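You operate a simulated robot arm through the tools that you are given. There is no shell and no other tool.

You run a simulated robot arm. Do the job below in one go: nothing can be reset, and whatever is moved stays where it is left.

Task
Plug the mic into the mixer, switch on and set the gain till the tone reads -10 DB.
Fine: red plug in MIC, mic slider at 3, never let it clip.

It is judged by the outcome, as a careful person would: the job done as asked, and still so three seconds after it is handed in. It fails if anything else is knocked over, pushed out of place, dropped, spilled or broken.

Robot
A 6-joint arm with a two-finger gripper, fixed in place. Base frame: the origin is on the floor under the middle of its stand, x ahead of it, y to its left, z up. Lengths are in m, angles in degrees, forces in N, time in s.
It reaches about 0.94 m from its shoulder. Its first joint turns from -166.0 to 166.0 degrees. Payload 2.54 kg.
Tool frame: the origin (TCP) lies between the finger pads and is the grasp point; the fingertips stand 0.03 m ahead of it; z points along the fingers, y is the line along which they close. The gripper opens to 0.116 m; its body begins 0.095 m behind the TCP.
Orientation is that of the tool frame in the base frame, as a unit quaternion [x, y, z, w]. With the fingers straight down and closing along the base's y, the tool's x points along the base's -x, its y along +y and its z along -z.

Tools
- The arm moves only by the tool jog_arm. Its argument "commands" is a list that holds one entry, the list of rows, each a list of 6 numbers: the shift along the tool's x, y, z in units of 40 mm (1.0 is 40 mm), then the turn, a rotation vector about the tool's x, y, z in units of 8 degrees (1.0 is 8 degrees). In form: [[[x, y, z, wx, wy, wz], ...]]. A call has 1 to 20 rows; each row shifts and turns the commanded pose from where the row before left it, along the tool's axes as they then stand. "jaw" is the closure in counts, from 0 (fully open) to 255 (shut), set as the call begins (left out, the last holds). A call with a number of a shift or a turn outside -1 to 1 is refused whole. Each row takes 0.2 s and may step no farther than 0.05 m and 8.6 degrees from the row before; otherwise, or with a gripper value out of range, the whole call is refused. Where a pose cannot be reached the arm comes as near as it can. A force on the tool above 40 N (or 10 N above the force at the start of the call, whichever is more), or a blocked arm, ends the call early, and 0.2 s more pass. The fingers move at their own pace (about 0.072 m/s each) and stop on an object; they squeeze with about 29 N. The grip force told is the motor's: it shows also when the fingers shut on nothing. Time passes only in rows, and 0.2 s behind the last, so rows that do not move let the fingers close. It gives the time, the measured TCP pose, the force on the tool (base axes), the opening and the grip force at its end, in the units of the frame above (readings bear some noise), with the torque about the TCP (base axes, N m) and any sound that the robot's microphone picked up.
- Cameras (640 x 400 px; columns grow to the right, rows downward): "scene" is fixed at [0.3992, 0.499, 1.3871]; the picture's right is [-0.99, -0.12, 0.00], its down [-0.09, 0.76, -0.64] and it looks along [0.08, -0.64, -0.77] (base axes); focal length 214 px, centre (320, 200). "wrist" rides on the gripper at [0.069, -0.015, -0.122] in the tool frame; the picture's right is [0.21, 0.98, 0.00], its down [-0.83, 0.18, -0.53] and it looks along [-0.52, 0.11, 0.85] (tool axes); focal length 251 px, centre (320, 200). There is no depth. A picture from a camera that has moved, and an enlarged one, comes with that camera's place and axes in the base frame and with its lens.
- camera(camera): a new picture of that camera. No time passes.
- enlarge(camera, box): a new picture of the part [left, top, right, bottom] of that camera's present view, enlarged. No time passes.
- close_job(): hands the job in; it is judged then, once.

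Nothing tells you positions but the pictures and the camera data. Unless the task says otherwise, let go and move clear before handing in.

The tools are called after "Call:" by a JSON object that holds its "fn" and its "kwargs". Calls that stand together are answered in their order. jog_arm: Moves the arm, as the interface text tells. Its arguments: {"type":"object","properties":{"commands":{"type":"array","items":{"type":"array","items":{"type":"array","items":{"type":"number"}}}},"jaw":{"type":"number"}},"required":["commands"]} The other tools are called the same way: camera (camera) takes a picture; enlarge (camera, box) takes an enlarged picture of a part of a camera's view; close_job () hands the job in.

At the start:

```text
clock: 0.0
tool_pos: [0.3726, 0.205, 1.1577]
ee_rot: [0.001, 1.0, 0.001, 0.0]
contact_force: [0.4, 0.4, 0.1]
torque: [-0.02, 0.01, -0.03]
gripper_width: 0.1157
gripper_force: 0.0
```

scene: 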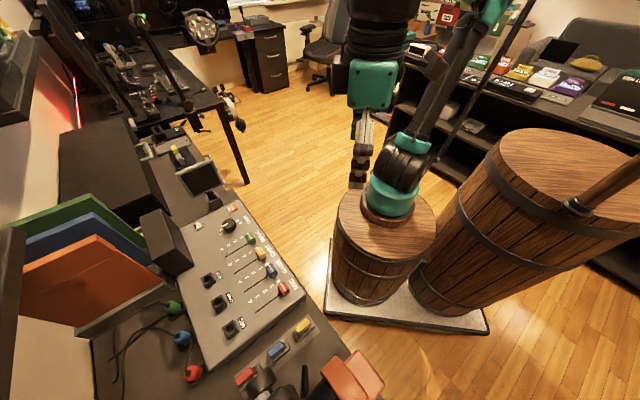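
wrist: 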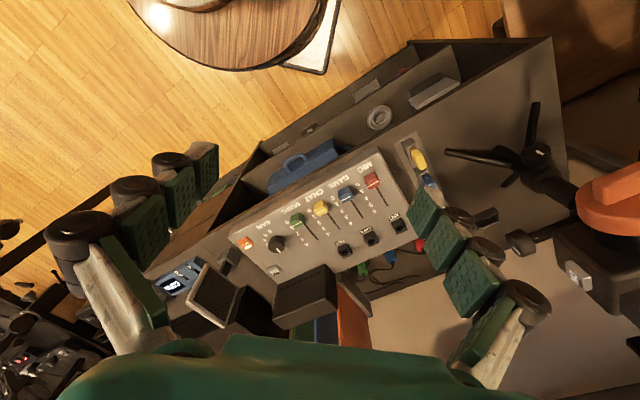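

I see a mixer panel with four sliders, a gain knob, a switch and three sockets, with loose red, blue and green plugs beside it. I'll look closer at both views before moving.

Call:
{"fn": "enlarge", "kwargs": {"camera": "scene", "box": [140, 190, 340, 390]}}

Call:
{"fn": "enlarge", "kwargs": {"camera": "wrist", "box": [220, 130, 440, 300]}}

Call:
{"fn": "enlarge", "kwargs": {"camera": "scene", "box": [110, 110, 270, 230]}}

```text
2.00 times, centred on (240, 290) of scene
camera zoom: at [0.3992, 0.499, 1.3871], right [-0.99, -0.12, 0.0], down [-0.09, 0.76, -0.64], along [0.08, -0.64, -0.77], focal length 429 px, centre (480, 20)
```

zoom: 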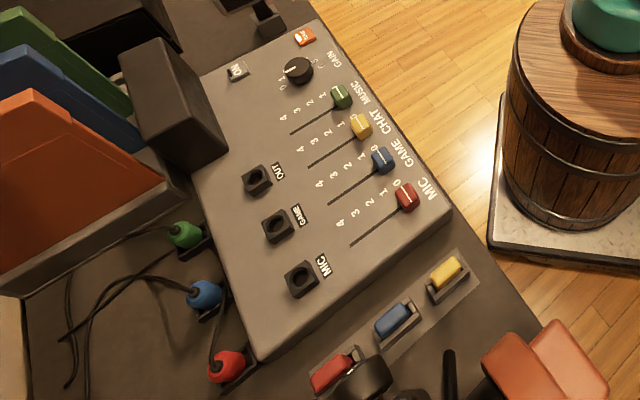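

```text
2.35 times, centred on (330, 215) of wrist
camera zoom: at [0.3038, 0.1892, 1.2801], right [-0.21, 0.98, 0.0], down [0.83, 0.18, 0.53], along [0.52, 0.12, -0.85], focal length 592 px, centre (296, 165)
```

zoom: 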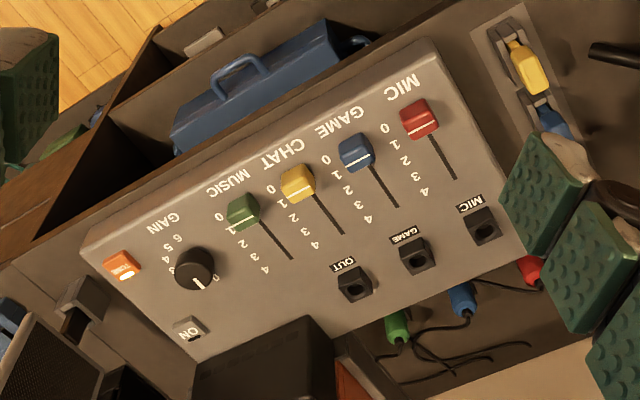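

```text
3.33 times, centred on (190, 170) of scene
camera zoom: at [0.3992, 0.499, 1.3871], right [-0.99, -0.12, 0.0], down [-0.09, 0.76, -0.64], along [0.08, -0.64, -0.77], focal length 715 px, centre (753, 300)
```

zoom: 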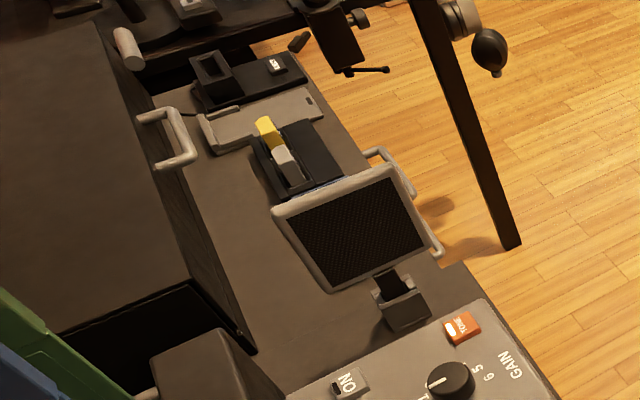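

The panel shows a gain knob, ON and TONE buttons, MUSIC, CHAT, GAME and MIC sliders, and OUT, GAME and MIC jacks. I'll look for the level display and the plugs' cradles.

Call:
{"fn": "enlarge", "kwargs": {"camera": "wrist", "box": [120, 230, 280, 340]}}

Call:
{"fn": "enlarge", "kwargs": {"camera": "scene", "box": [150, 280, 250, 390]}}

Call:
{"fn": "enlarge", "kwargs": {"camera": "wrist", "box": [320, 140, 480, 290]}}

Call:
{"fn": "enlarge", "kwargs": {"camera": "scene", "box": [190, 190, 310, 310]}}

```text
3.64 times, centred on (200, 285) of wrist
camera zoom: at [0.3038, 0.1892, 1.2801], right [-0.21, 0.98, 0.0], down [0.83, 0.18, 0.53], along [0.52, 0.12, -0.85], focal length 914 px, centre (756, -109)
```

zoom: 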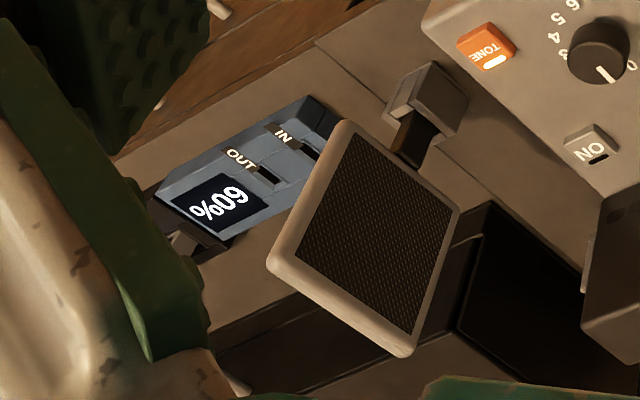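

```text
3.64 times, centred on (200, 335) of scene
camera zoom: at [0.3992, 0.499, 1.3871], right [-0.99, -0.12, 0.0], down [-0.09, 0.76, -0.64], along [0.08, -0.64, -0.77], focal length 780 px, centre (756, -291)
```

zoom: 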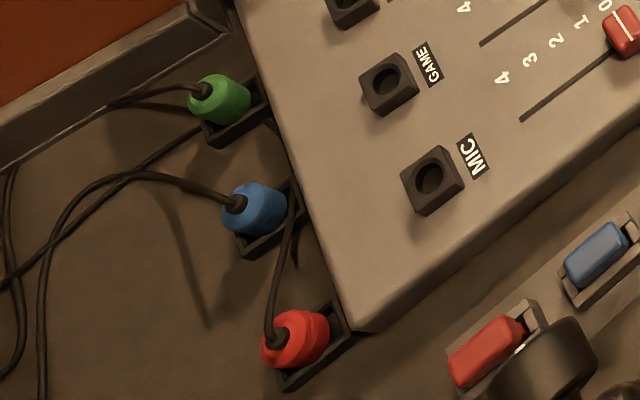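

```text
2.67 times, centred on (400, 215) of wrist
camera zoom: at [0.3038, 0.1892, 1.2801], right [-0.21, 0.98, 0.0], down [0.83, 0.18, 0.53], along [0.52, 0.12, -0.85], focal length 670 px, centre (107, 160)
```

zoom: 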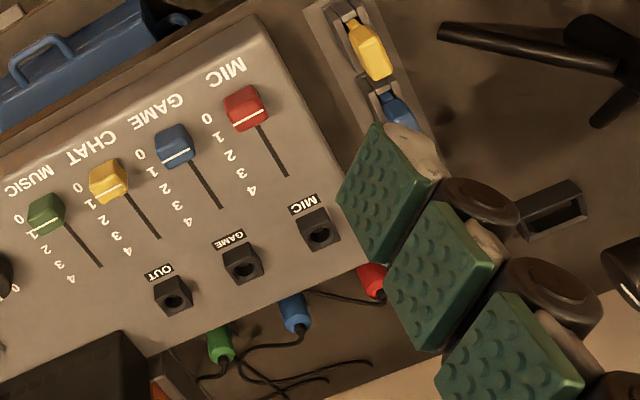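

```text
3.33 times, centred on (250, 250) of scene
camera zoom: at [0.3992, 0.499, 1.3871], right [-0.99, -0.12, 0.0], down [-0.09, 0.76, -0.64], along [0.08, -0.64, -0.77], focal length 715 px, centre (553, 33)
```

zoom: 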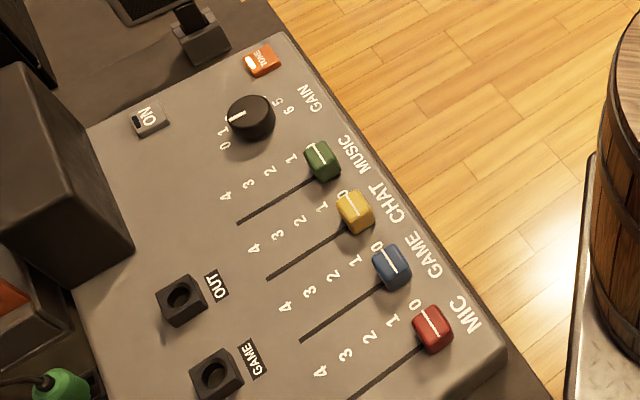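

The mixer panel looks level at z≈0.83 and is turned about 45°. I place the MIC jack near (0.607, 0.440), the MIC slider near (0.51, 0.34), the gain knob near (0.716, 0.177) and the red plug near (0.665, 0.52, 0.81). I'll yaw the gripper -45° and stay high to get a closer look at the plugs.

Call:
{"fn": "jog_arm", "kwargs": {"commands": [[[0, 0, 0, 0, 0, -0.9375], [0, 0, 0, 0, 0, -0.9375], [0, 0, 0, 0, 0, -0.9375], [0, 0, 0, 0, 0, -0.9375], [0, 0, 0, 0, 0, -0.9375], [0, 0, 0, 0, 0, -0.9375], [-0.97, 0.03, 0.3, 0, 0, 0], [-0.97, 0.03, 0.3, 0, 0, 0], [-0.97, 0.03, 0.3, 0, 0, 0], [-0.97, 0.03, 0.3, 0, 0, 0], [-0.97, 0.03, 0.3, 0, 0, 0], [-0.97, 0.03, 0.3, 0, 0, 0], [-0.97, 0.03, 0.3, 0, 0, 0]]], "jaw": 0}}

Call:
{"fn": "camera", "kwargs": {"camera": "wrist"}}

Call:
{"fn": "camera", "kwargs": {"camera": "scene"}}

```text
clock: 2.8
tool_pos: [0.5584, 0.403, 1.073]
ee_rot: [-0.383, 0.924, 0.001, 0.0]
contact_force: [-0.3, -1.1, 0.3]
torque: [0.04, -0.05, 0.04]
gripper_width: 0.116
gripper_force: 0.0
```

```text
taken
camera wrist: at [0.52, 0.3441, 1.1958], right [-0.84, 0.54, 0.0], down [0.46, 0.71, 0.53], along [0.29, 0.45, -0.85], focal length 251 px, centre (320, 200)
```

wrist: 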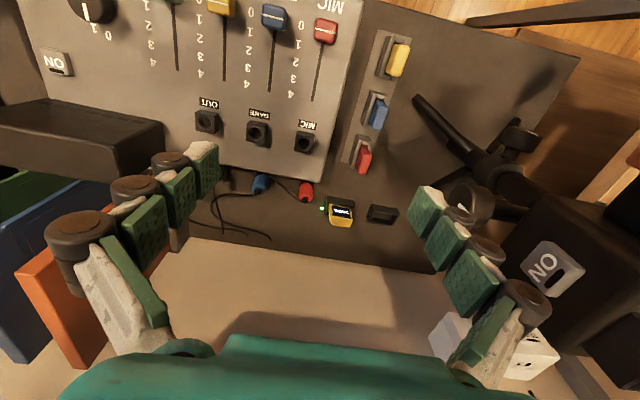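

```text
taken
```

scene: 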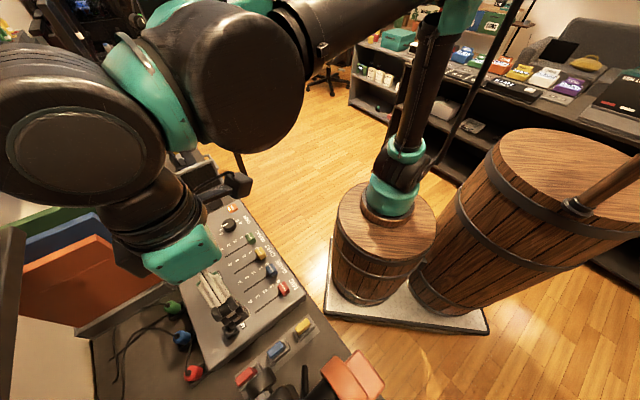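

I can now see more, including a second ON button on a black box and a small yellow device with a display. I'll enlarge these.

Call:
{"fn": "enlarge", "kwargs": {"camera": "wrist", "box": [210, 150, 410, 275]}}

Call:
{"fn": "enlarge", "kwargs": {"camera": "wrist", "box": [400, 60, 640, 400]}}

Call:
{"fn": "enlarge", "kwargs": {"camera": "wrist", "box": [0, 0, 200, 180]}}

Call:
{"fn": "enlarge", "kwargs": {"camera": "scene", "box": [140, 290, 400, 400]}}

```text
3.20 times, centred on (310, 212) of wrist
camera zoom: at [0.52, 0.3441, 1.1958], right [-0.84, 0.54, 0.0], down [0.46, 0.71, 0.53], along [0.29, 0.45, -0.85], focal length 805 px, centre (352, 160)
```

zoom: 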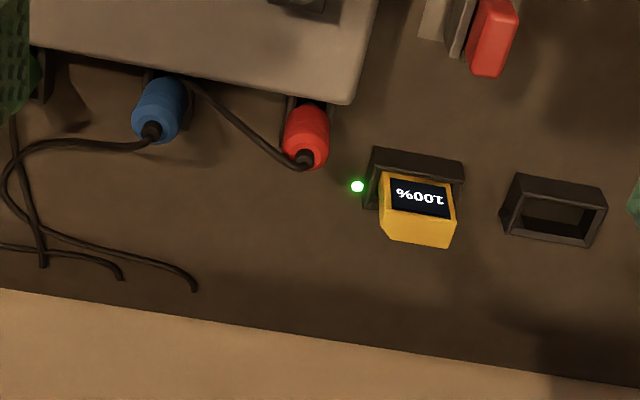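

```text
1.18 times, centred on (520, 230) of wrist
camera zoom: at [0.52, 0.3441, 1.1958], right [-0.84, 0.54, 0.0], down [0.46, 0.71, 0.53], along [0.29, 0.45, -0.85], focal length 296 px, centre (85, 165)
```

zoom: 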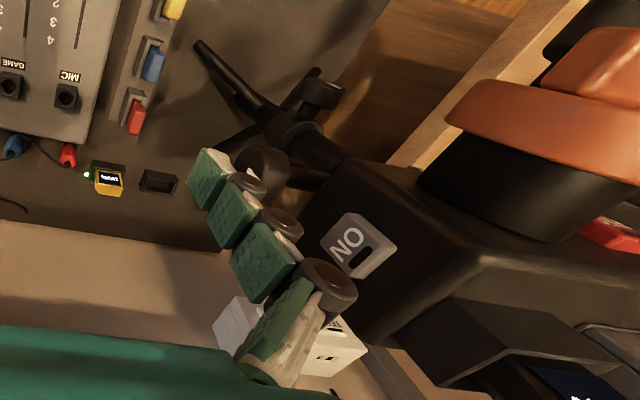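

```text
2.22 times, centred on (100, 90) of wrist
camera zoom: at [0.52, 0.3441, 1.1958], right [-0.84, 0.54, 0.0], down [0.46, 0.71, 0.53], along [0.29, 0.45, -0.85], focal length 559 px, centre (809, 444)
```

zoom: 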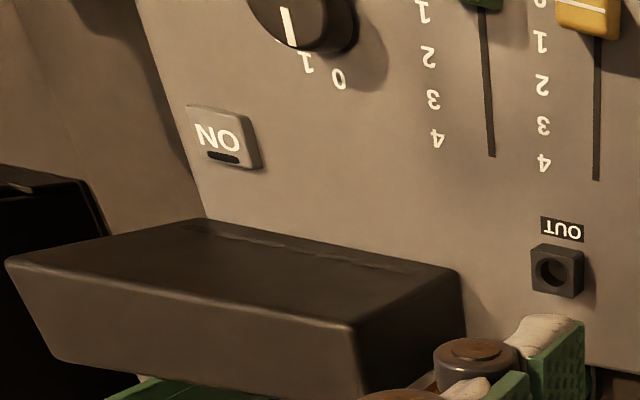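

```text
2.46 times, centred on (270, 345) of scene
camera zoom: at [0.3992, 0.499, 1.3871], right [-0.99, -0.12, 0.0], down [-0.09, 0.76, -0.64], along [0.08, -0.64, -0.77], focal length 528 px, centre (443, -157)
```

zoom: 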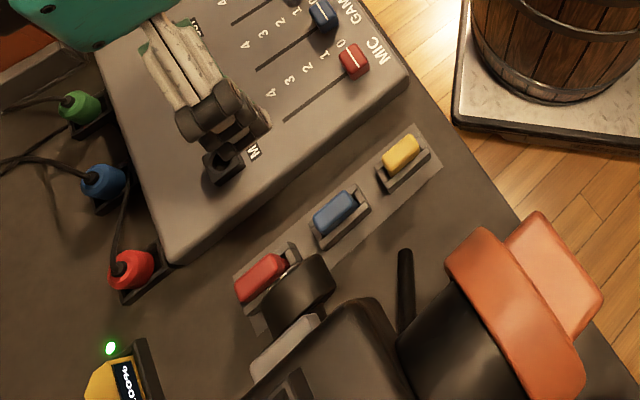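

The plugs stand upright in small holders behind the mixer, cable end up. The red one is near (0.666, 0.522) with its top at about 0.829. A tall black box with its own ON button stands near (0.46, 0.53, 1.08), so I'll check that area before moving closer.

Call:
{"fn": "enlarge", "kwargs": {"camera": "scene", "box": [160, 388, 420, 400]}}

Call:
{"fn": "enlarge", "kwargs": {"camera": "wrist", "box": [620, 100, 640, 390]}}

Call:
{"fn": "enlarge", "kwargs": {"camera": "scene", "box": [0, 100, 260, 300]}}

```text
2.46 times, centred on (290, 394) of scene
camera zoom: at [0.3992, 0.499, 1.3871], right [-0.99, -0.12, 0.0], down [-0.09, 0.76, -0.64], along [0.08, -0.64, -0.77], focal length 528 px, centre (394, -278)
```

zoom: 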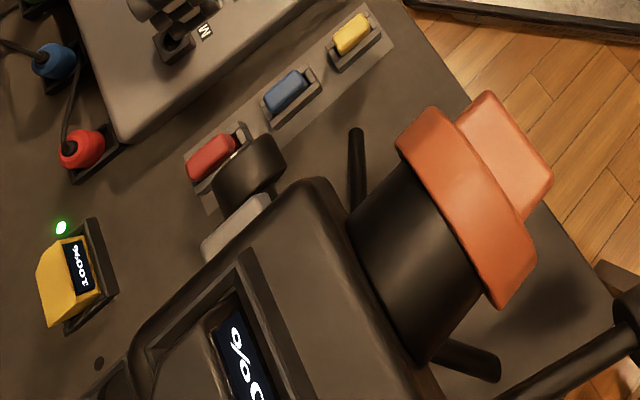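

```text
1.38 times, centred on (630, 245) of wrist
camera zoom: at [0.52, 0.3441, 1.1958], right [-0.84, 0.54, 0.0], down [0.46, 0.71, 0.53], along [0.29, 0.45, -0.85], focal length 347 px, centre (-108, 138)
```

zoom: 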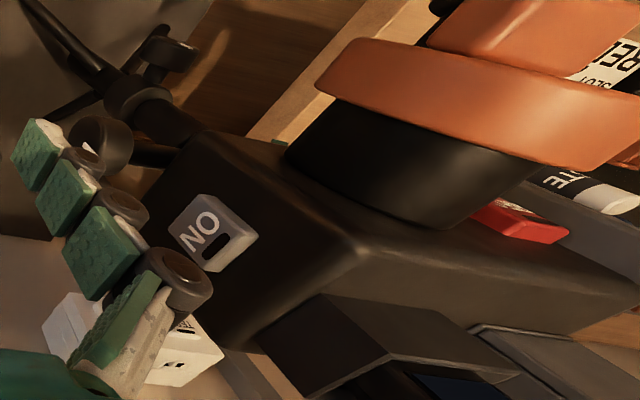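

```text
2.00 times, centred on (130, 200) of scene
camera zoom: at [0.3992, 0.499, 1.3871], right [-0.99, -0.12, 0.0], down [-0.09, 0.76, -0.64], along [0.08, -0.64, -0.77], focal length 429 px, centre (700, 200)
```

zoom: 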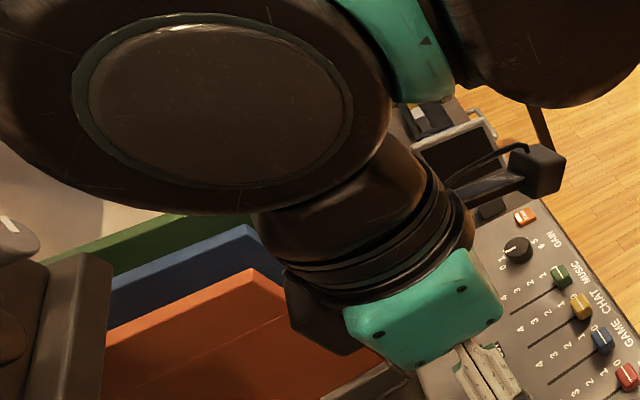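

The black box is a video camera on a tripod, occupying e1 < -0.05 and standing up to about 1.1 m, so I'll keep clear of it. Next I narrow the jaw and move above the red plug to check alignment.

Call:
{"fn": "jog_arm", "kwargs": {"commands": [[[-0.8, 0.04, 0.4, 0, 0, 0], [-0.8, 0.04, 0.4, 0, 0, 0], [-0.8, 0.04, 0.4, 0, 0, 0], [-0.8, 0.04, 0.5, 0, 0, 0], [-0.8, 0.04, 0.5, 0, 0, 0], [0, 0, 0.6, 0, 0, 0]]], "jaw": 110}}

Call:
{"fn": "camera", "kwargs": {"camera": "wrist"}}

Call:
{"fn": "camera", "kwargs": {"camera": "scene"}}

```text
clock: 3.9
tool_pos: [0.6402, 0.4926, 1.0064]
ee_rot: [-0.383, 0.924, -0.001, -0.003]
contact_force: [-21.9, -26.3, 16.4]
torque: [4.09, -3.59, -0.09]
gripper_width: 0.0659
gripper_force: 0.1
stopped in row 5: the force on the tool passed its limit at 119 N (the readings are from after the stop); the commanded pose is now the measured one
```

```text
taken
camera wrist: at [0.6039, 0.4345, 1.1298], right [-0.84, 0.54, 0.0], down [0.46, 0.71, 0.53], along [0.28, 0.45, -0.85], focal length 251 px, centre (320, 200)
```

wrist: 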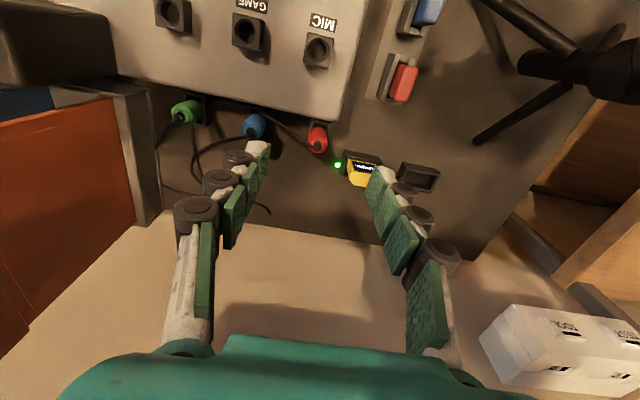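

```text
taken
```

scene: 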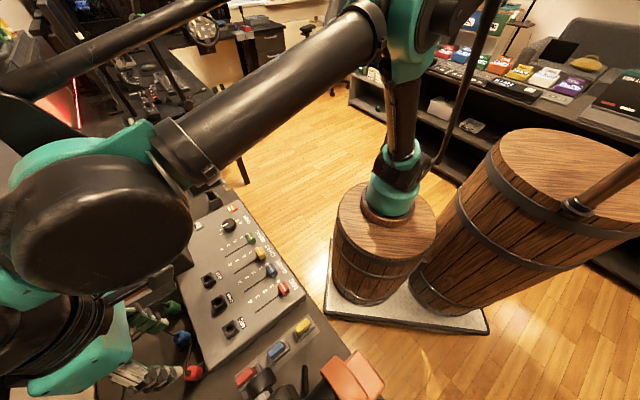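

The move stopped on contact. The force pushes back toward the robot at about z≈1.16, so the gripper body or flange has touched something on the far side. I'll look before doing anything else.

Call:
{"fn": "enlarge", "kwargs": {"camera": "scene", "box": [0, 200, 260, 400]}}

Call:
{"fn": "enlarge", "kwargs": {"camera": "scene", "box": [0, 0, 260, 160]}}

Call:
{"fn": "enlarge", "kwargs": {"camera": "scene", "box": [0, 390, 200, 400]}}

Call:
{"fn": "enlarge", "kwargs": {"camera": "wrist", "box": [0, 380, 640, 400]}}

```text
2.00 times, centred on (130, 300) of scene
camera zoom: at [0.3992, 0.499, 1.3871], right [-0.99, -0.12, 0.0], down [-0.09, 0.76, -0.64], along [0.08, -0.64, -0.77], focal length 429 px, centre (700, 0)
```

zoom: 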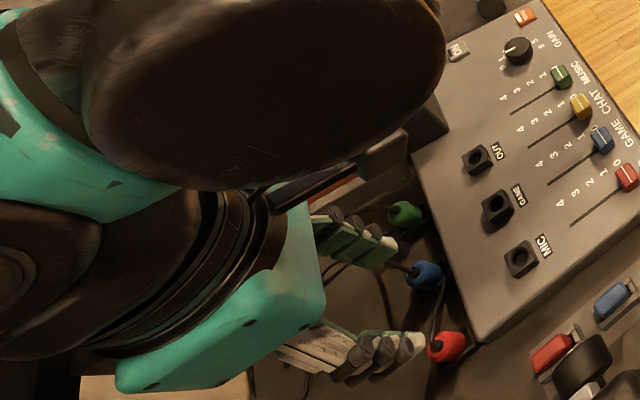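

```text
2.46 times, centred on (130, 80) of scene
camera zoom: at [0.3992, 0.499, 1.3871], right [-0.99, -0.12, 0.0], down [-0.09, 0.76, -0.64], along [0.08, -0.64, -0.77], focal length 528 px, centre (788, 495)
```

zoom: 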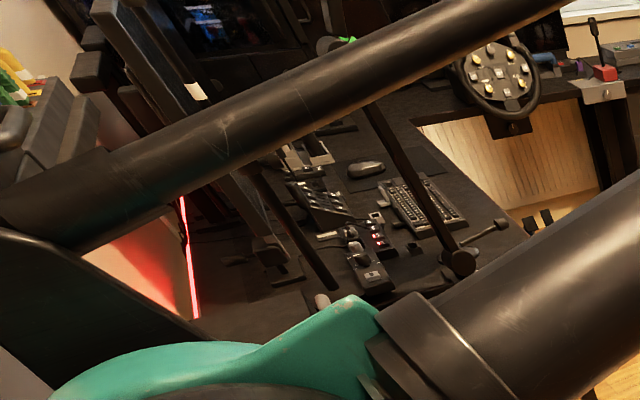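

```text
3.20 times, centred on (100, 395) of scene
camera zoom: at [0.3992, 0.499, 1.3871], right [-0.99, -0.12, 0.0], down [-0.09, 0.76, -0.64], along [0.08, -0.64, -0.77], focal length 686 px, centre (1024, -424)
```

zoom: 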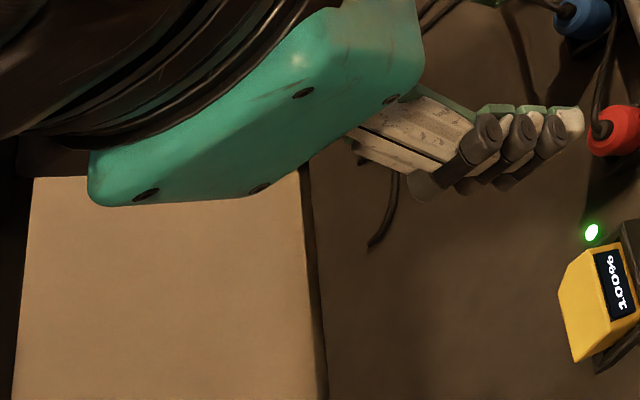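

```text
1.00 times, centred on (320, 390) of wrist (not enlarged: the box is as wide or as high as the picture)
camera zoom: at [0.6039, 0.4345, 1.1298], right [-0.84, 0.54, 0.0], down [0.46, 0.71, 0.53], along [0.28, 0.45, -0.85], focal length 251 px, centre (320, 10)
```

zoom: 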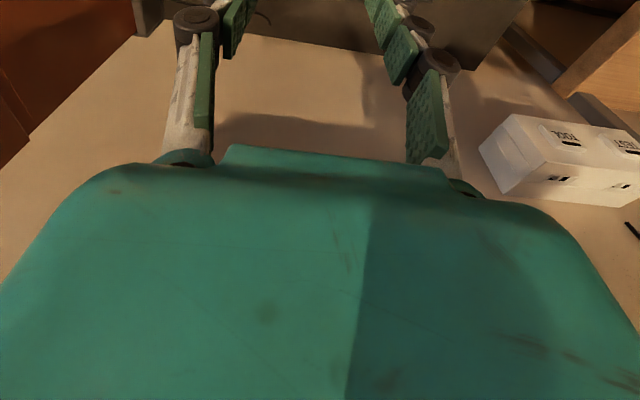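

I can't tell what was touched, and a dark bar now crosses the scene view. I'll back off along the path I came in on and look again.

Call:
{"fn": "jog_arm", "kwargs": {"commands": [[[0.5, 0, -0.25, 0, 0, 0], [0.5, 0, -0.25, 0, 0, 0], [0, 0, 0, 0, 0, 0]]]}}

Call:
{"fn": "camera", "kwargs": {"camera": "scene"}}

Call:
{"fn": "enlarge", "kwargs": {"camera": "scene", "box": [0, 0, 260, 160]}}

Call:
{"fn": "camera", "kwargs": {"camera": "wrist"}}

```text
clock: 4.7
tool_pos: [0.6155, 0.4674, 1.0249]
ee_rot: [-0.383, 0.924, -0.001, -0.004]
contact_force: [0.3, 0.5, 0.7]
torque: [0.0, -0.02, -0.01]
gripper_width: 0.0661
gripper_force: 0.1
```

```text
taken
```

scene: 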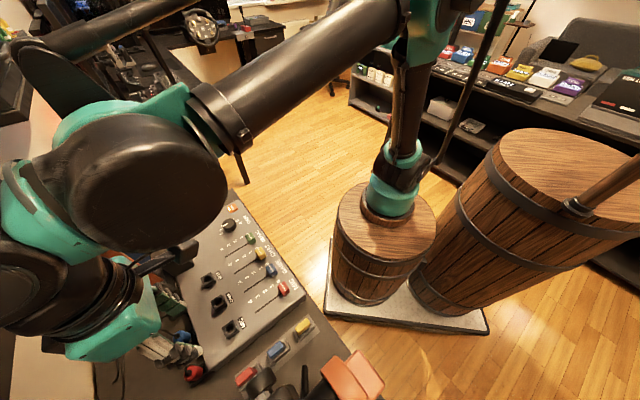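

```text
2.46 times, centred on (130, 80) of scene
camera zoom: at [0.3992, 0.499, 1.3871], right [-0.99, -0.12, 0.0], down [-0.09, 0.76, -0.64], along [0.08, -0.64, -0.77], focal length 528 px, centre (788, 495)
```

zoom: 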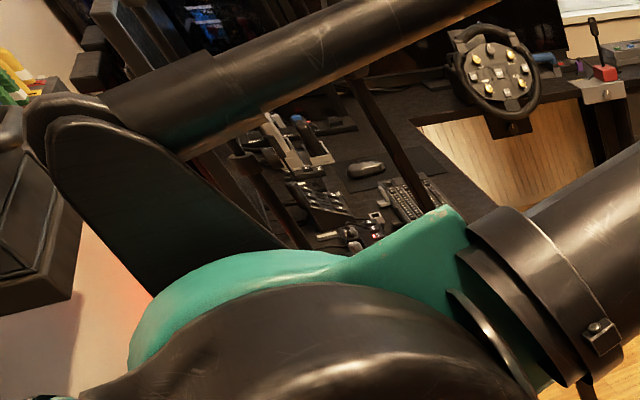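

```text
taken
camera wrist: at [0.5779, 0.4081, 1.1471], right [-0.84, 0.54, 0.0], down [0.46, 0.71, 0.53], along [0.28, 0.45, -0.85], focal length 251 px, centre (320, 200)
```

wrist: 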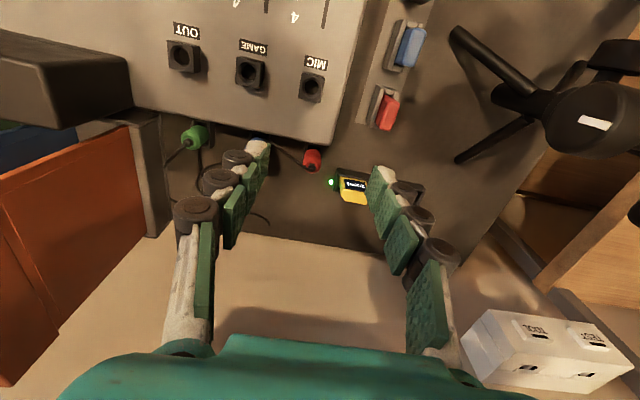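

The bar turns out to be part of my own arm's linkage, since it moves with the arm. The arm is free now at zero force. I'll look past the left border of the scene view for whatever the wrist touched.

Call:
{"fn": "enlarge", "kwargs": {"camera": "scene", "box": [0, 60, 10, 390]}}

Call:
{"fn": "enlarge", "kwargs": {"camera": "scene", "box": [0, 0, 12, 10]}}

Call:
{"fn": "enlarge", "kwargs": {"camera": "wrist", "box": [0, 20, 10, 390]}}

Call:
{"fn": "enlarge", "kwargs": {"camera": "wrist", "box": [400, 250, 640, 400]}}

```text
1.21 times, centred on (5, 225) of scene
camera zoom: at [0.3992, 0.499, 1.3871], right [-0.99, -0.12, 0.0], down [-0.09, 0.76, -0.64], along [0.08, -0.64, -0.77], focal length 260 px, centre (702, 170)
```

zoom: 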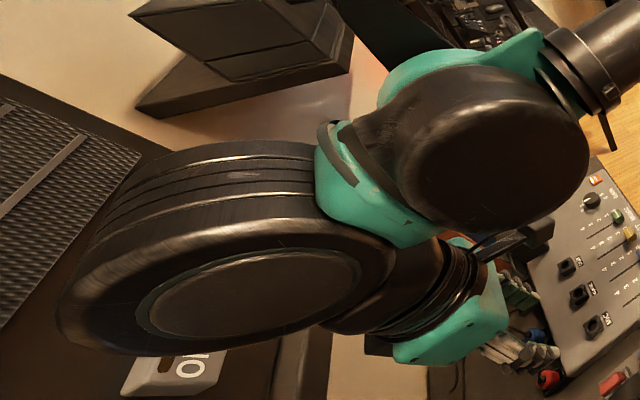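

```text
16.00 times, centred on (6, 5) of scene
camera zoom: at [0.3992, 0.499, 1.3871], right [-0.99, -0.12, 0.0], down [-0.09, 0.76, -0.64], along [0.08, -0.64, -0.77], focal length 3432 px, centre (5344, 3320)
```

zoom: 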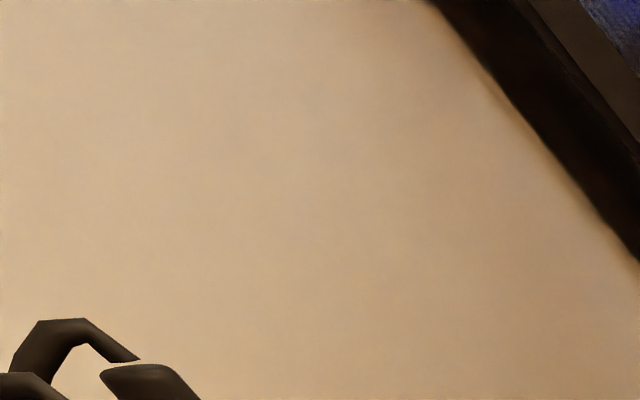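

```text
1.08 times, centred on (5, 205) of wrist (not enlarged: the box is as wide or as high as the picture)
camera zoom: at [0.5779, 0.4081, 1.1471], right [-0.84, 0.54, 0.0], down [0.46, 0.71, 0.53], along [0.28, 0.45, -0.85], focal length 272 px, centre (660, 195)
```

zoom: 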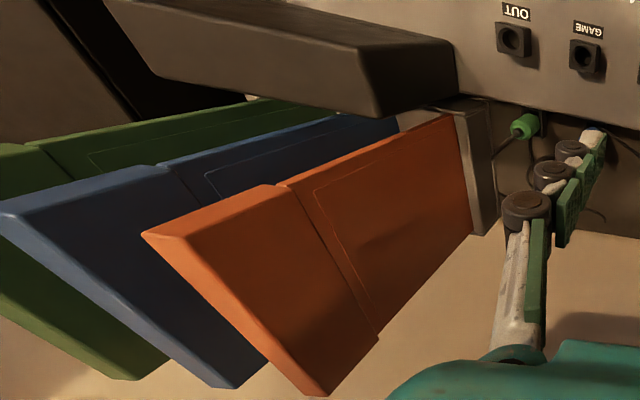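

```text
2.67 times, centred on (520, 325) of wrist
camera zoom: at [0.5779, 0.4081, 1.1471], right [-0.84, 0.54, 0.0], down [0.46, 0.71, 0.53], along [0.28, 0.45, -0.85], focal length 670 px, centre (-213, -133)
```

zoom: 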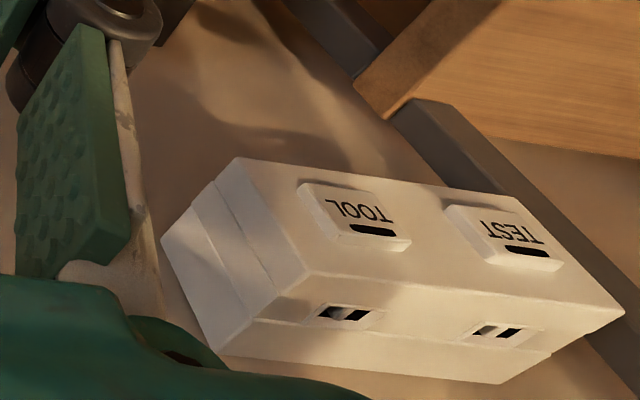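

I've found it. A large dark panel with a grille and its own ON switch hangs on the wall behind the table, and my joint‑5 cap touched it. I'll retreat and tilt the wrist camera toward the wall to inspect that panel and plan clearance.

Call:
{"fn": "jog_arm", "kwargs": {"commands": [[[1, 0, -0.3, 0, 0, 0], [1, 0, -0.3, 0, 0, 0], [1, 0, -0.3, 0, 0, 0], [1, 0, -0.3, 0, 0, 0], [1, 0, -0.3, 0, 0, 0], [0.5, 0, -0.3, 0, 0, 0], [0, 0, 0, 0, -1, 0], [0, 0, 0, 0, -1, 0], [0, 0, 0, 0, -1, 0], [0, 0, 0, 0, -1, 0]]]}}

Call:
{"fn": "camera", "kwargs": {"camera": "wrist"}}

Call:
{"fn": "enlarge", "kwargs": {"camera": "scene", "box": [0, 60, 10, 390]}}

Call:
{"fn": "camera", "kwargs": {"camera": "scene"}}

```text
clock: 6.9
tool_pos: [0.4602, 0.3129, 1.0995]
ee_rot: [-0.368, 0.889, 0.106, 0.252]
contact_force: [-0.2, 0.5, 0.0]
torque: [0.01, -0.01, 0.04]
gripper_width: 0.0658
gripper_force: 0.1
```

```text
taken
camera wrist: at [0.3837, 0.2149, 1.1673], right [-0.82, 0.56, -0.11], down [0.17, 0.43, 0.89], along [0.55, 0.71, -0.44], focal length 251 px, centre (320, 200)
```

wrist: 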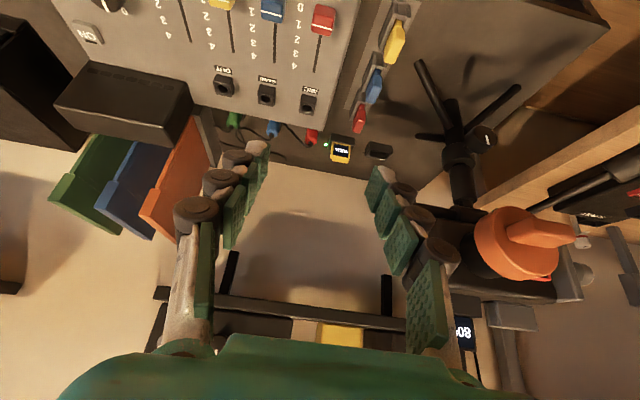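

```text
1.21 times, centred on (5, 225) of scene
camera zoom: at [0.3992, 0.499, 1.3871], right [-0.99, -0.12, 0.0], down [-0.09, 0.76, -0.64], along [0.08, -0.64, -0.77], focal length 260 px, centre (702, 170)
```

zoom: 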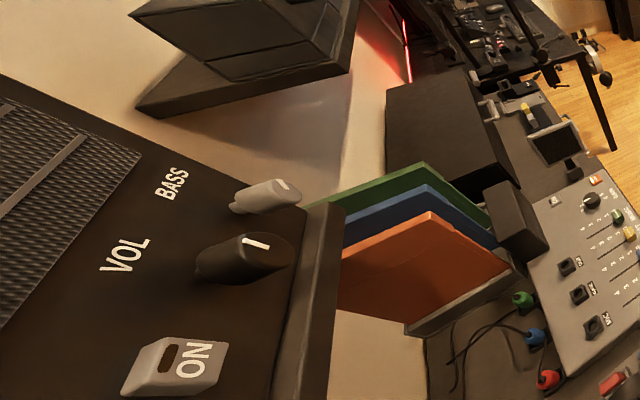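

```text
taken
```

scene: 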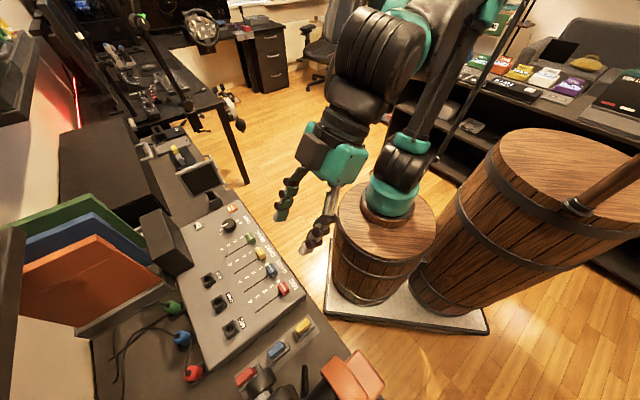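

It is a speaker amp with VOL, BASS and ON controls on the wall. I'll tilt further to see it face-on and judge where its front and lower edge are.

Call:
{"fn": "jog_arm", "kwargs": {"commands": [[[0, 0, 0, 0, -1, 0], [0, 0, 0, 0, -1, 0], [0, 0, 0, 0, -1, 0]]]}}

Call:
{"fn": "camera", "kwargs": {"camera": "wrist"}}

Call:
{"fn": "enlarge", "kwargs": {"camera": "wrist", "box": [200, 200, 440, 350]}}

```text
clock: 7.7
tool_pos: [0.4593, 0.3127, 1.0978]
ee_rot: [-0.338, 0.817, 0.179, 0.432]
contact_force: [-0.2, 1.4, 0.6]
torque: [-0.01, 0.02, 0.01]
gripper_width: 0.0659
gripper_force: 0.1
```

```text
taken
camera wrist: at [0.3718, 0.2027, 1.1105], right [-0.78, 0.6, -0.18], down [-0.11, 0.14, 0.98], along [0.62, 0.78, -0.05], focal length 251 px, centre (320, 200)
```

wrist: 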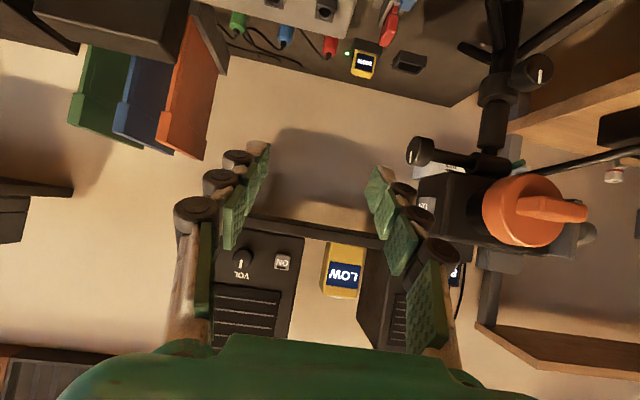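

```text
2.67 times, centred on (320, 275) of wrist
camera zoom: at [0.3718, 0.2027, 1.1105], right [-0.78, 0.6, -0.18], down [-0.11, 0.14, 0.98], along [0.62, 0.78, -0.05], focal length 670 px, centre (320, 0)
```

zoom: 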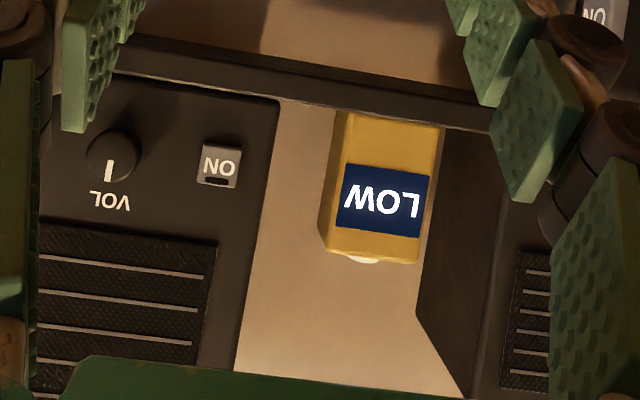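

A wall shelf holding speakers has its front edge near e2≈0.87 and z≈1.14, and the gripper body touched that edge. The shelf and the items on it look undisturbed. I'll come in with the tool tilted about 24° about the closing axis so the wrist stays clear of the shelf, which still allows a vertical plug grip.

Call:
{"fn": "jog_arm", "kwargs": {"commands": [[[0, 0, 0, 0, 1, 0], [0, 0, 0, 0, 1, 0], [0, 0, 0, 0, 1, 0], [0, 0, 0, 0, 1, 0], [-0.64, 0, 0.825, 0, 0, 0], [-0.64, 0, 0.825, 0, 0, 0], [-0.64, 0, 0.825, 0, 0, 0], [-0.64, 0, 0.825, 0, 0, 0], [-0.64, 0, 0.825, 0, 0, 0], [0, 0, 0, 0, 0, 0]]]}}

Call:
{"fn": "camera", "kwargs": {"camera": "wrist"}}

Call:
{"fn": "enlarge", "kwargs": {"camera": "scene", "box": [0, 100, 160, 390]}}

```text
clock: 9.9
tool_pos: [0.5896, 0.4414, 1.0003]
ee_rot: [-0.375, 0.904, 0.078, 0.189]
contact_force: [-0.3, -0.9, 0.2]
torque: [0.03, 0.0, -0.02]
gripper_width: 0.0661
gripper_force: 0.0
```

```text
taken
camera wrist: at [0.5211, 0.3528, 1.0842], right [-0.83, 0.55, -0.09], down [0.26, 0.51, 0.82], along [0.5, 0.66, -0.57], focal length 251 px, centre (320, 200)
```

wrist: 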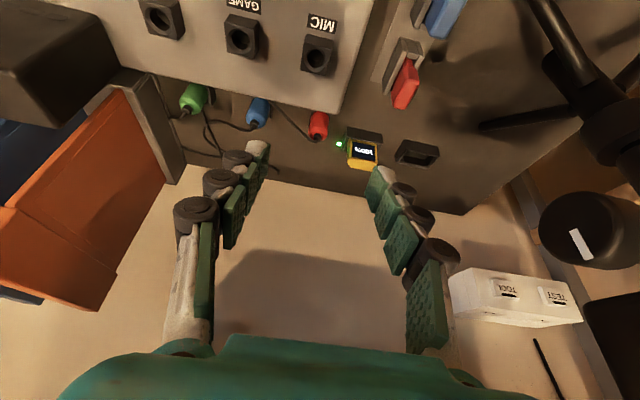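

```text
1.38 times, centred on (80, 245) of scene
camera zoom: at [0.3992, 0.499, 1.3871], right [-0.99, -0.12, 0.0], down [-0.09, 0.76, -0.64], along [0.08, -0.64, -0.77], focal length 296 px, centre (651, 138)
```

zoom: 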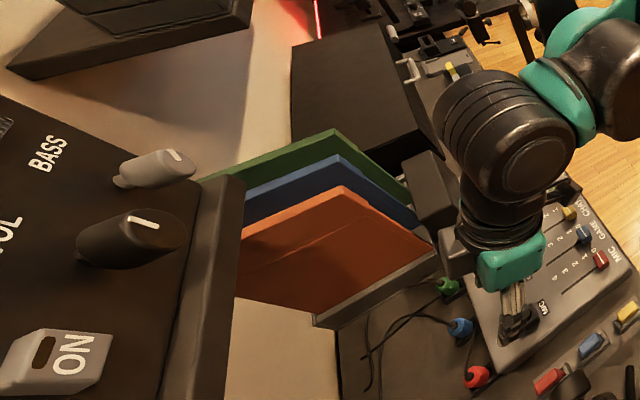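

There's good clearance now. I'll enlarge the wrist view to measure the red plug and the MIC jack.

Call:
{"fn": "enlarge", "kwargs": {"camera": "wrist", "box": [260, 20, 400, 170]}}

Call:
{"fn": "enlarge", "kwargs": {"camera": "scene", "box": [160, 310, 260, 390]}}

```text
2.67 times, centred on (330, 95) of wrist
camera zoom: at [0.5211, 0.3528, 1.0842], right [-0.83, 0.55, -0.09], down [0.26, 0.51, 0.82], along [0.5, 0.66, -0.57], focal length 670 px, centre (293, 480)
```

zoom: 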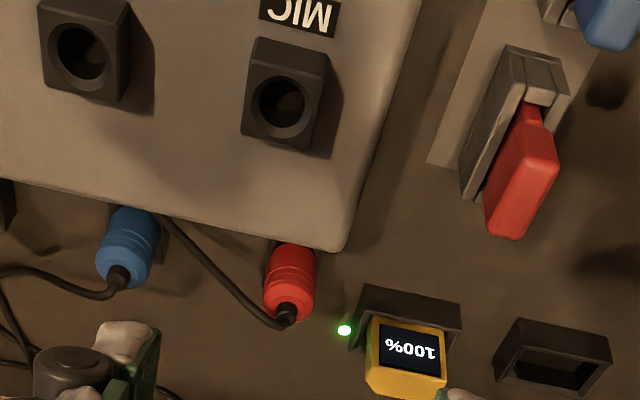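

```text
5.00 times, centred on (210, 350) of scene
camera zoom: at [0.3992, 0.499, 1.3871], right [-0.99, -0.12, 0.0], down [-0.09, 0.76, -0.64], along [0.08, -0.64, -0.77], focal length 1072 px, centre (870, -550)
```

zoom: 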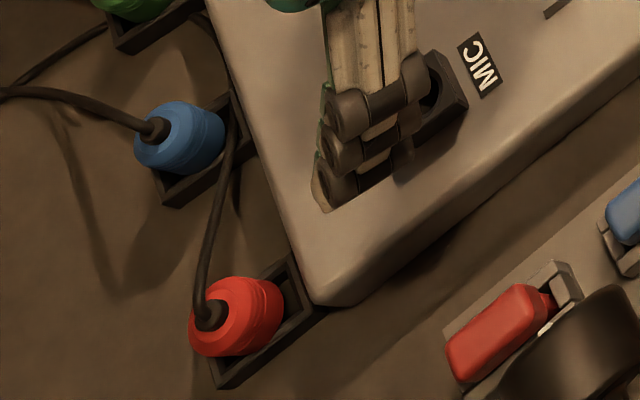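

The plug axis comes out at about e1≈0.1005, e2≈0.840 (top z≈0.829). The yellow charger and LED sit close on its -e1 side, so I'll zoom tightly to check room for the fingers.

Call:
{"fn": "enlarge", "kwargs": {"camera": "wrist", "box": [285, 95, 385, 175]}}

Call:
{"fn": "enlarge", "kwargs": {"camera": "scene", "box": [160, 350, 230, 400]}}

Call:
{"fn": "enlarge", "kwargs": {"camera": "scene", "box": [160, 385, 230, 400]}}

```text
5.00 times, centred on (335, 135) of wrist
camera zoom: at [0.5211, 0.3528, 1.0842], right [-0.83, 0.55, -0.09], down [0.26, 0.51, 0.82], along [0.5, 0.66, -0.57], focal length 1257 px, centre (245, 525)
```

zoom: 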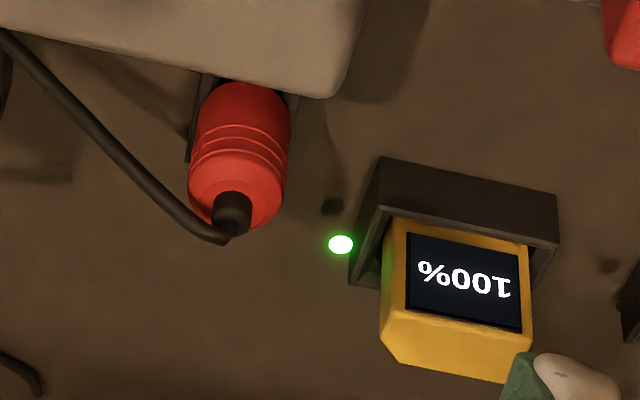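

```text
8.00 times, centred on (195, 375) of scene
camera zoom: at [0.3992, 0.499, 1.3871], right [-0.99, -0.12, 0.0], down [-0.09, 0.76, -0.64], along [0.08, -0.64, -0.77], focal length 1716 px, centre (1320, -1200)
```

zoom: 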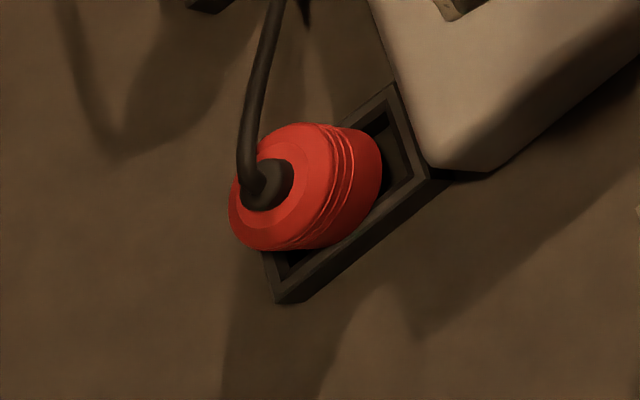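

```text
9.14 times, centred on (195, 392) of scene
camera zoom: at [0.3992, 0.499, 1.3871], right [-0.99, -0.12, 0.0], down [-0.09, 0.76, -0.64], along [0.08, -0.64, -0.77], focal length 1961 px, centre (1463, -1560)
```

zoom: 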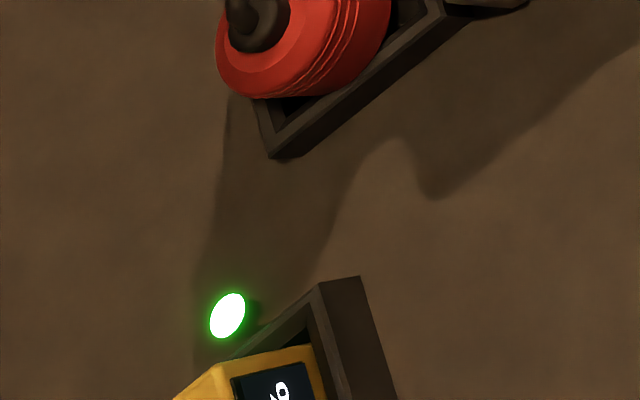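

The table is at z≈0.777, and the charger corner (e1≈0.056, z≤0.80) leaves room if the fingers are narrow and stay above 0.80. I'll set the jaw to about 40 mm and move above the plug.

Call:
{"fn": "jog_arm", "kwargs": {"commands": [[[-0.336, 0.027, 0.965, 0, 0, 0], [-0.336, 0.027, 0.965, 0, 0, 0], [-0.336, 0.027, 0.965, 0, 0, 0], [-0.336, 0.027, 0.965, 0, 0, 0], [0, 0, 0, 0, 0, 0]]], "jaw": 167}}

Call:
{"fn": "camera", "kwargs": {"camera": "wrist"}}

Call:
{"fn": "enlarge", "kwargs": {"camera": "scene", "box": [120, 310, 250, 400]}}

```text
clock: 11.1
tool_pos: [0.6655, 0.5238, 0.8785]
ee_rot: [-0.375, 0.904, 0.079, 0.188]
contact_force: [-1.2, 0.6, 0.1]
torque: [-0.03, 0.02, 0.01]
gripper_width: 0.0399
gripper_force: 0.0
```

```text
taken
camera wrist: at [0.5974, 0.4349, 0.9627], right [-0.83, 0.55, -0.09], down [0.26, 0.51, 0.82], along [0.5, 0.66, -0.57], focal length 251 px, centre (320, 200)
```

wrist: 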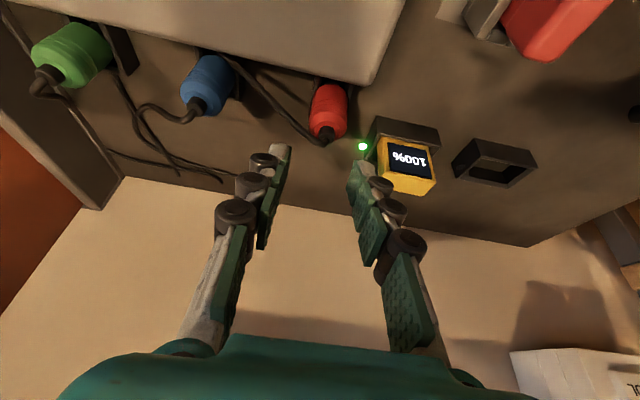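

```text
4.44 times, centred on (185, 355) of scene
camera zoom: at [0.3992, 0.499, 1.3871], right [-0.99, -0.12, 0.0], down [-0.09, 0.76, -0.64], along [0.08, -0.64, -0.77], focal length 953 px, centre (920, -489)
```

zoom: 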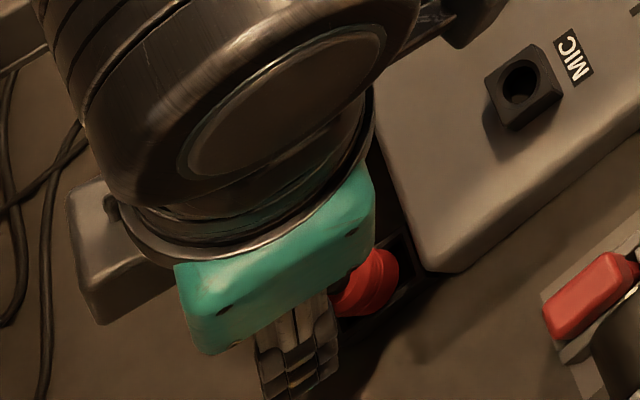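

The gripper is aligned above the plug (e1≈0.100, e2≈0.841). I'll descend straight down in the base frame to a TCP height of about 0.834.

Call:
{"fn": "jog_arm", "kwargs": {"commands": [[[0.15, 0, 0.34, 0, 0, 0], [0.15, 0, 0.34, 0, 0, 0], [0.15, 0, 0.34, 0, 0, 0], [0, 0, 0, 0, 0, 0]]]}}

Call:
{"fn": "camera", "kwargs": {"camera": "wrist"}}

Call:
{"fn": "enlarge", "kwargs": {"camera": "scene", "box": [140, 320, 250, 400]}}

```text
clock: 12.1
tool_pos: [0.6656, 0.5249, 0.8348]
ee_rot: [-0.374, 0.905, 0.077, 0.188]
contact_force: [0.4, 0.0, 0.2]
torque: [-0.01, 0.01, 0.01]
gripper_width: 0.0397
gripper_force: 0.0
```

```text
taken
camera wrist: at [0.5959, 0.4351, 0.9186], right [-0.83, 0.55, -0.09], down [0.26, 0.51, 0.82], along [0.5, 0.66, -0.57], focal length 251 px, centre (320, 200)
```

wrist: 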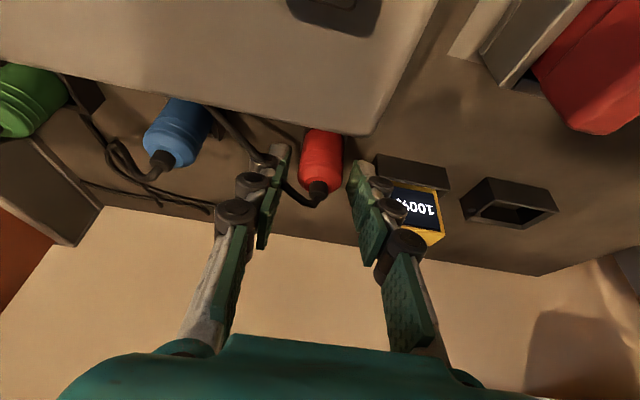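

```text
5.00 times, centred on (195, 360) of scene
camera zoom: at [0.3992, 0.499, 1.3871], right [-0.99, -0.12, 0.0], down [-0.09, 0.76, -0.64], along [0.08, -0.64, -0.77], focal length 1072 px, centre (945, -600)
```

zoom: 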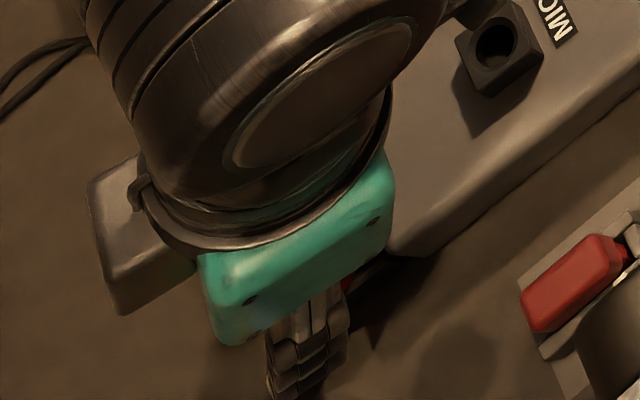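

The fingers straddle the plug with no contact force. I'll zoom in before closing.

Call:
{"fn": "enlarge", "kwargs": {"camera": "wrist", "box": [240, 110, 400, 250]}}

```text
2.86 times, centred on (320, 180) of wrist
camera zoom: at [0.5959, 0.4351, 0.9186], right [-0.83, 0.55, -0.09], down [0.26, 0.51, 0.82], along [0.5, 0.66, -0.57], focal length 718 px, centre (320, 257)
```

zoom: 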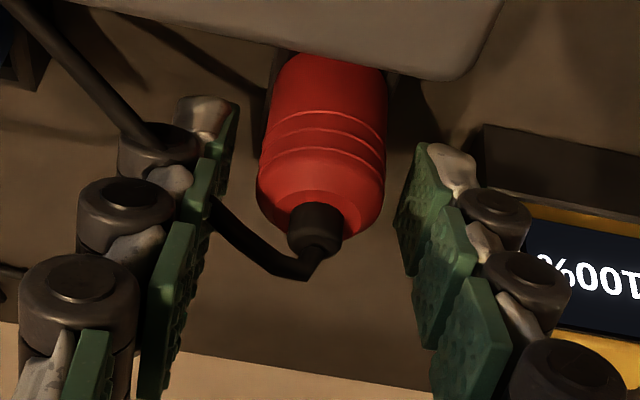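

The cable simply passes by the finger with no load. I'll shift 8 mm back and about 7 mm down so the pad centres sit on the plug body, then close.

Call:
{"fn": "jog_arm", "kwargs": {"commands": [[[0.125, 0, 0.04, 0, 0, 0], [0.125, 0, 0.04, 0, 0, 0], [0, 0, 0, 0, 0, 0]]]}}

Call:
{"fn": "jog_arm", "kwargs": {"commands": [[[0, 0, 0, 0, 0, 0], [0, 0, 0, 0, 0, 0], [0, 0, 0, 0, 0, 0], [0, 0, 0, 0, 0, 0]]], "jaw": 255}}

Call:
{"fn": "enlarge", "kwargs": {"camera": "wrist", "box": [240, 110, 400, 250]}}

```text
clock: 12.9
tool_pos: [0.6606, 0.5179, 0.8278]
ee_rot: [-0.374, 0.904, 0.079, 0.19]
contact_force: [-0.6, 0.2, 0.9]
torque: [-0.02, -0.02, -0.02]
gripper_width: 0.04
gripper_force: 0.1
```

```text
clock: 13.9
tool_pos: [0.6594, 0.5181, 0.8281]
ee_rot: [-0.375, 0.904, 0.079, 0.189]
contact_force: [4.9, -5.3, -0.5]
torque: [-0.24, -0.16, -0.02]
gripper_width: 0.027
gripper_force: 45.0
```

```text
2.86 times, centred on (320, 180) of wrist
camera zoom: at [0.591, 0.4286, 0.9119], right [-0.83, 0.55, -0.09], down [0.26, 0.51, 0.82], along [0.5, 0.66, -0.57], focal length 718 px, centre (320, 257)
```

zoom: 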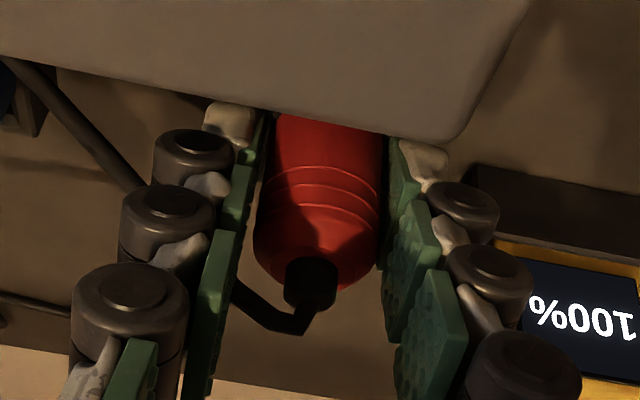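

The plug is gripped at 27 mm width. I'll lift it straight up, about 7 cm.

Call:
{"fn": "jog_arm", "kwargs": {"commands": [[[-0.1, 0, -0.23, 0, 0, 0], [-0.2, 0, -0.458, 0, 0, 0], [-0.2, 0, -0.458, 0, 0, 0], [-0.2, 0, -0.458, 0, 0, 0], [0, 0, 0, 0, 0, 0]]]}}

Call:
{"fn": "camera", "kwargs": {"camera": "wrist"}}

Call:
{"fn": "enlarge", "kwargs": {"camera": "scene", "box": [120, 300, 250, 400]}}

```text
clock: 14.2
tool_pos: [0.6608, 0.5181, 0.8261]
ee_rot: [-0.373, 0.905, 0.076, 0.187]
contact_force: [9.4, 6.1, -27.3]
torque: [0.35, -0.26, 0.08]
gripper_width: 0.0269
gripper_force: 44.7
stopped in row 1: the force on the tool passed its limit at 66 N (the readings are from after the stop); the commanded pose is now the measured one
```

```text
taken
camera wrist: at [0.5914, 0.429, 0.9126], right [-0.83, 0.55, -0.08], down [0.26, 0.51, 0.82], along [0.49, 0.66, -0.57], focal length 251 px, centre (320, 200)
```

wrist: 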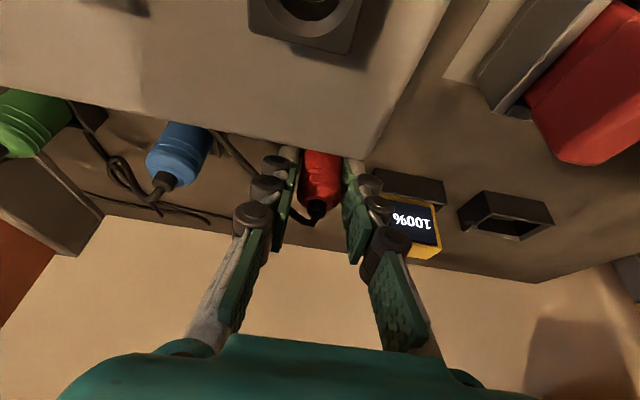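

```text
4.00 times, centred on (185, 350) of scene
camera zoom: at [0.3992, 0.499, 1.3871], right [-0.99, -0.12, 0.0], down [-0.09, 0.76, -0.64], along [0.08, -0.64, -0.77], focal length 858 px, centre (860, -400)
```

zoom: 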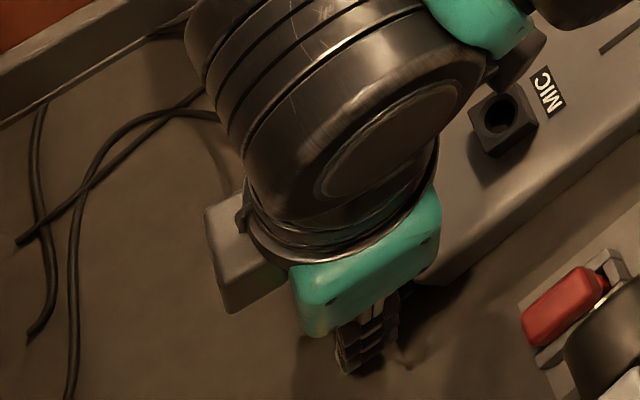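

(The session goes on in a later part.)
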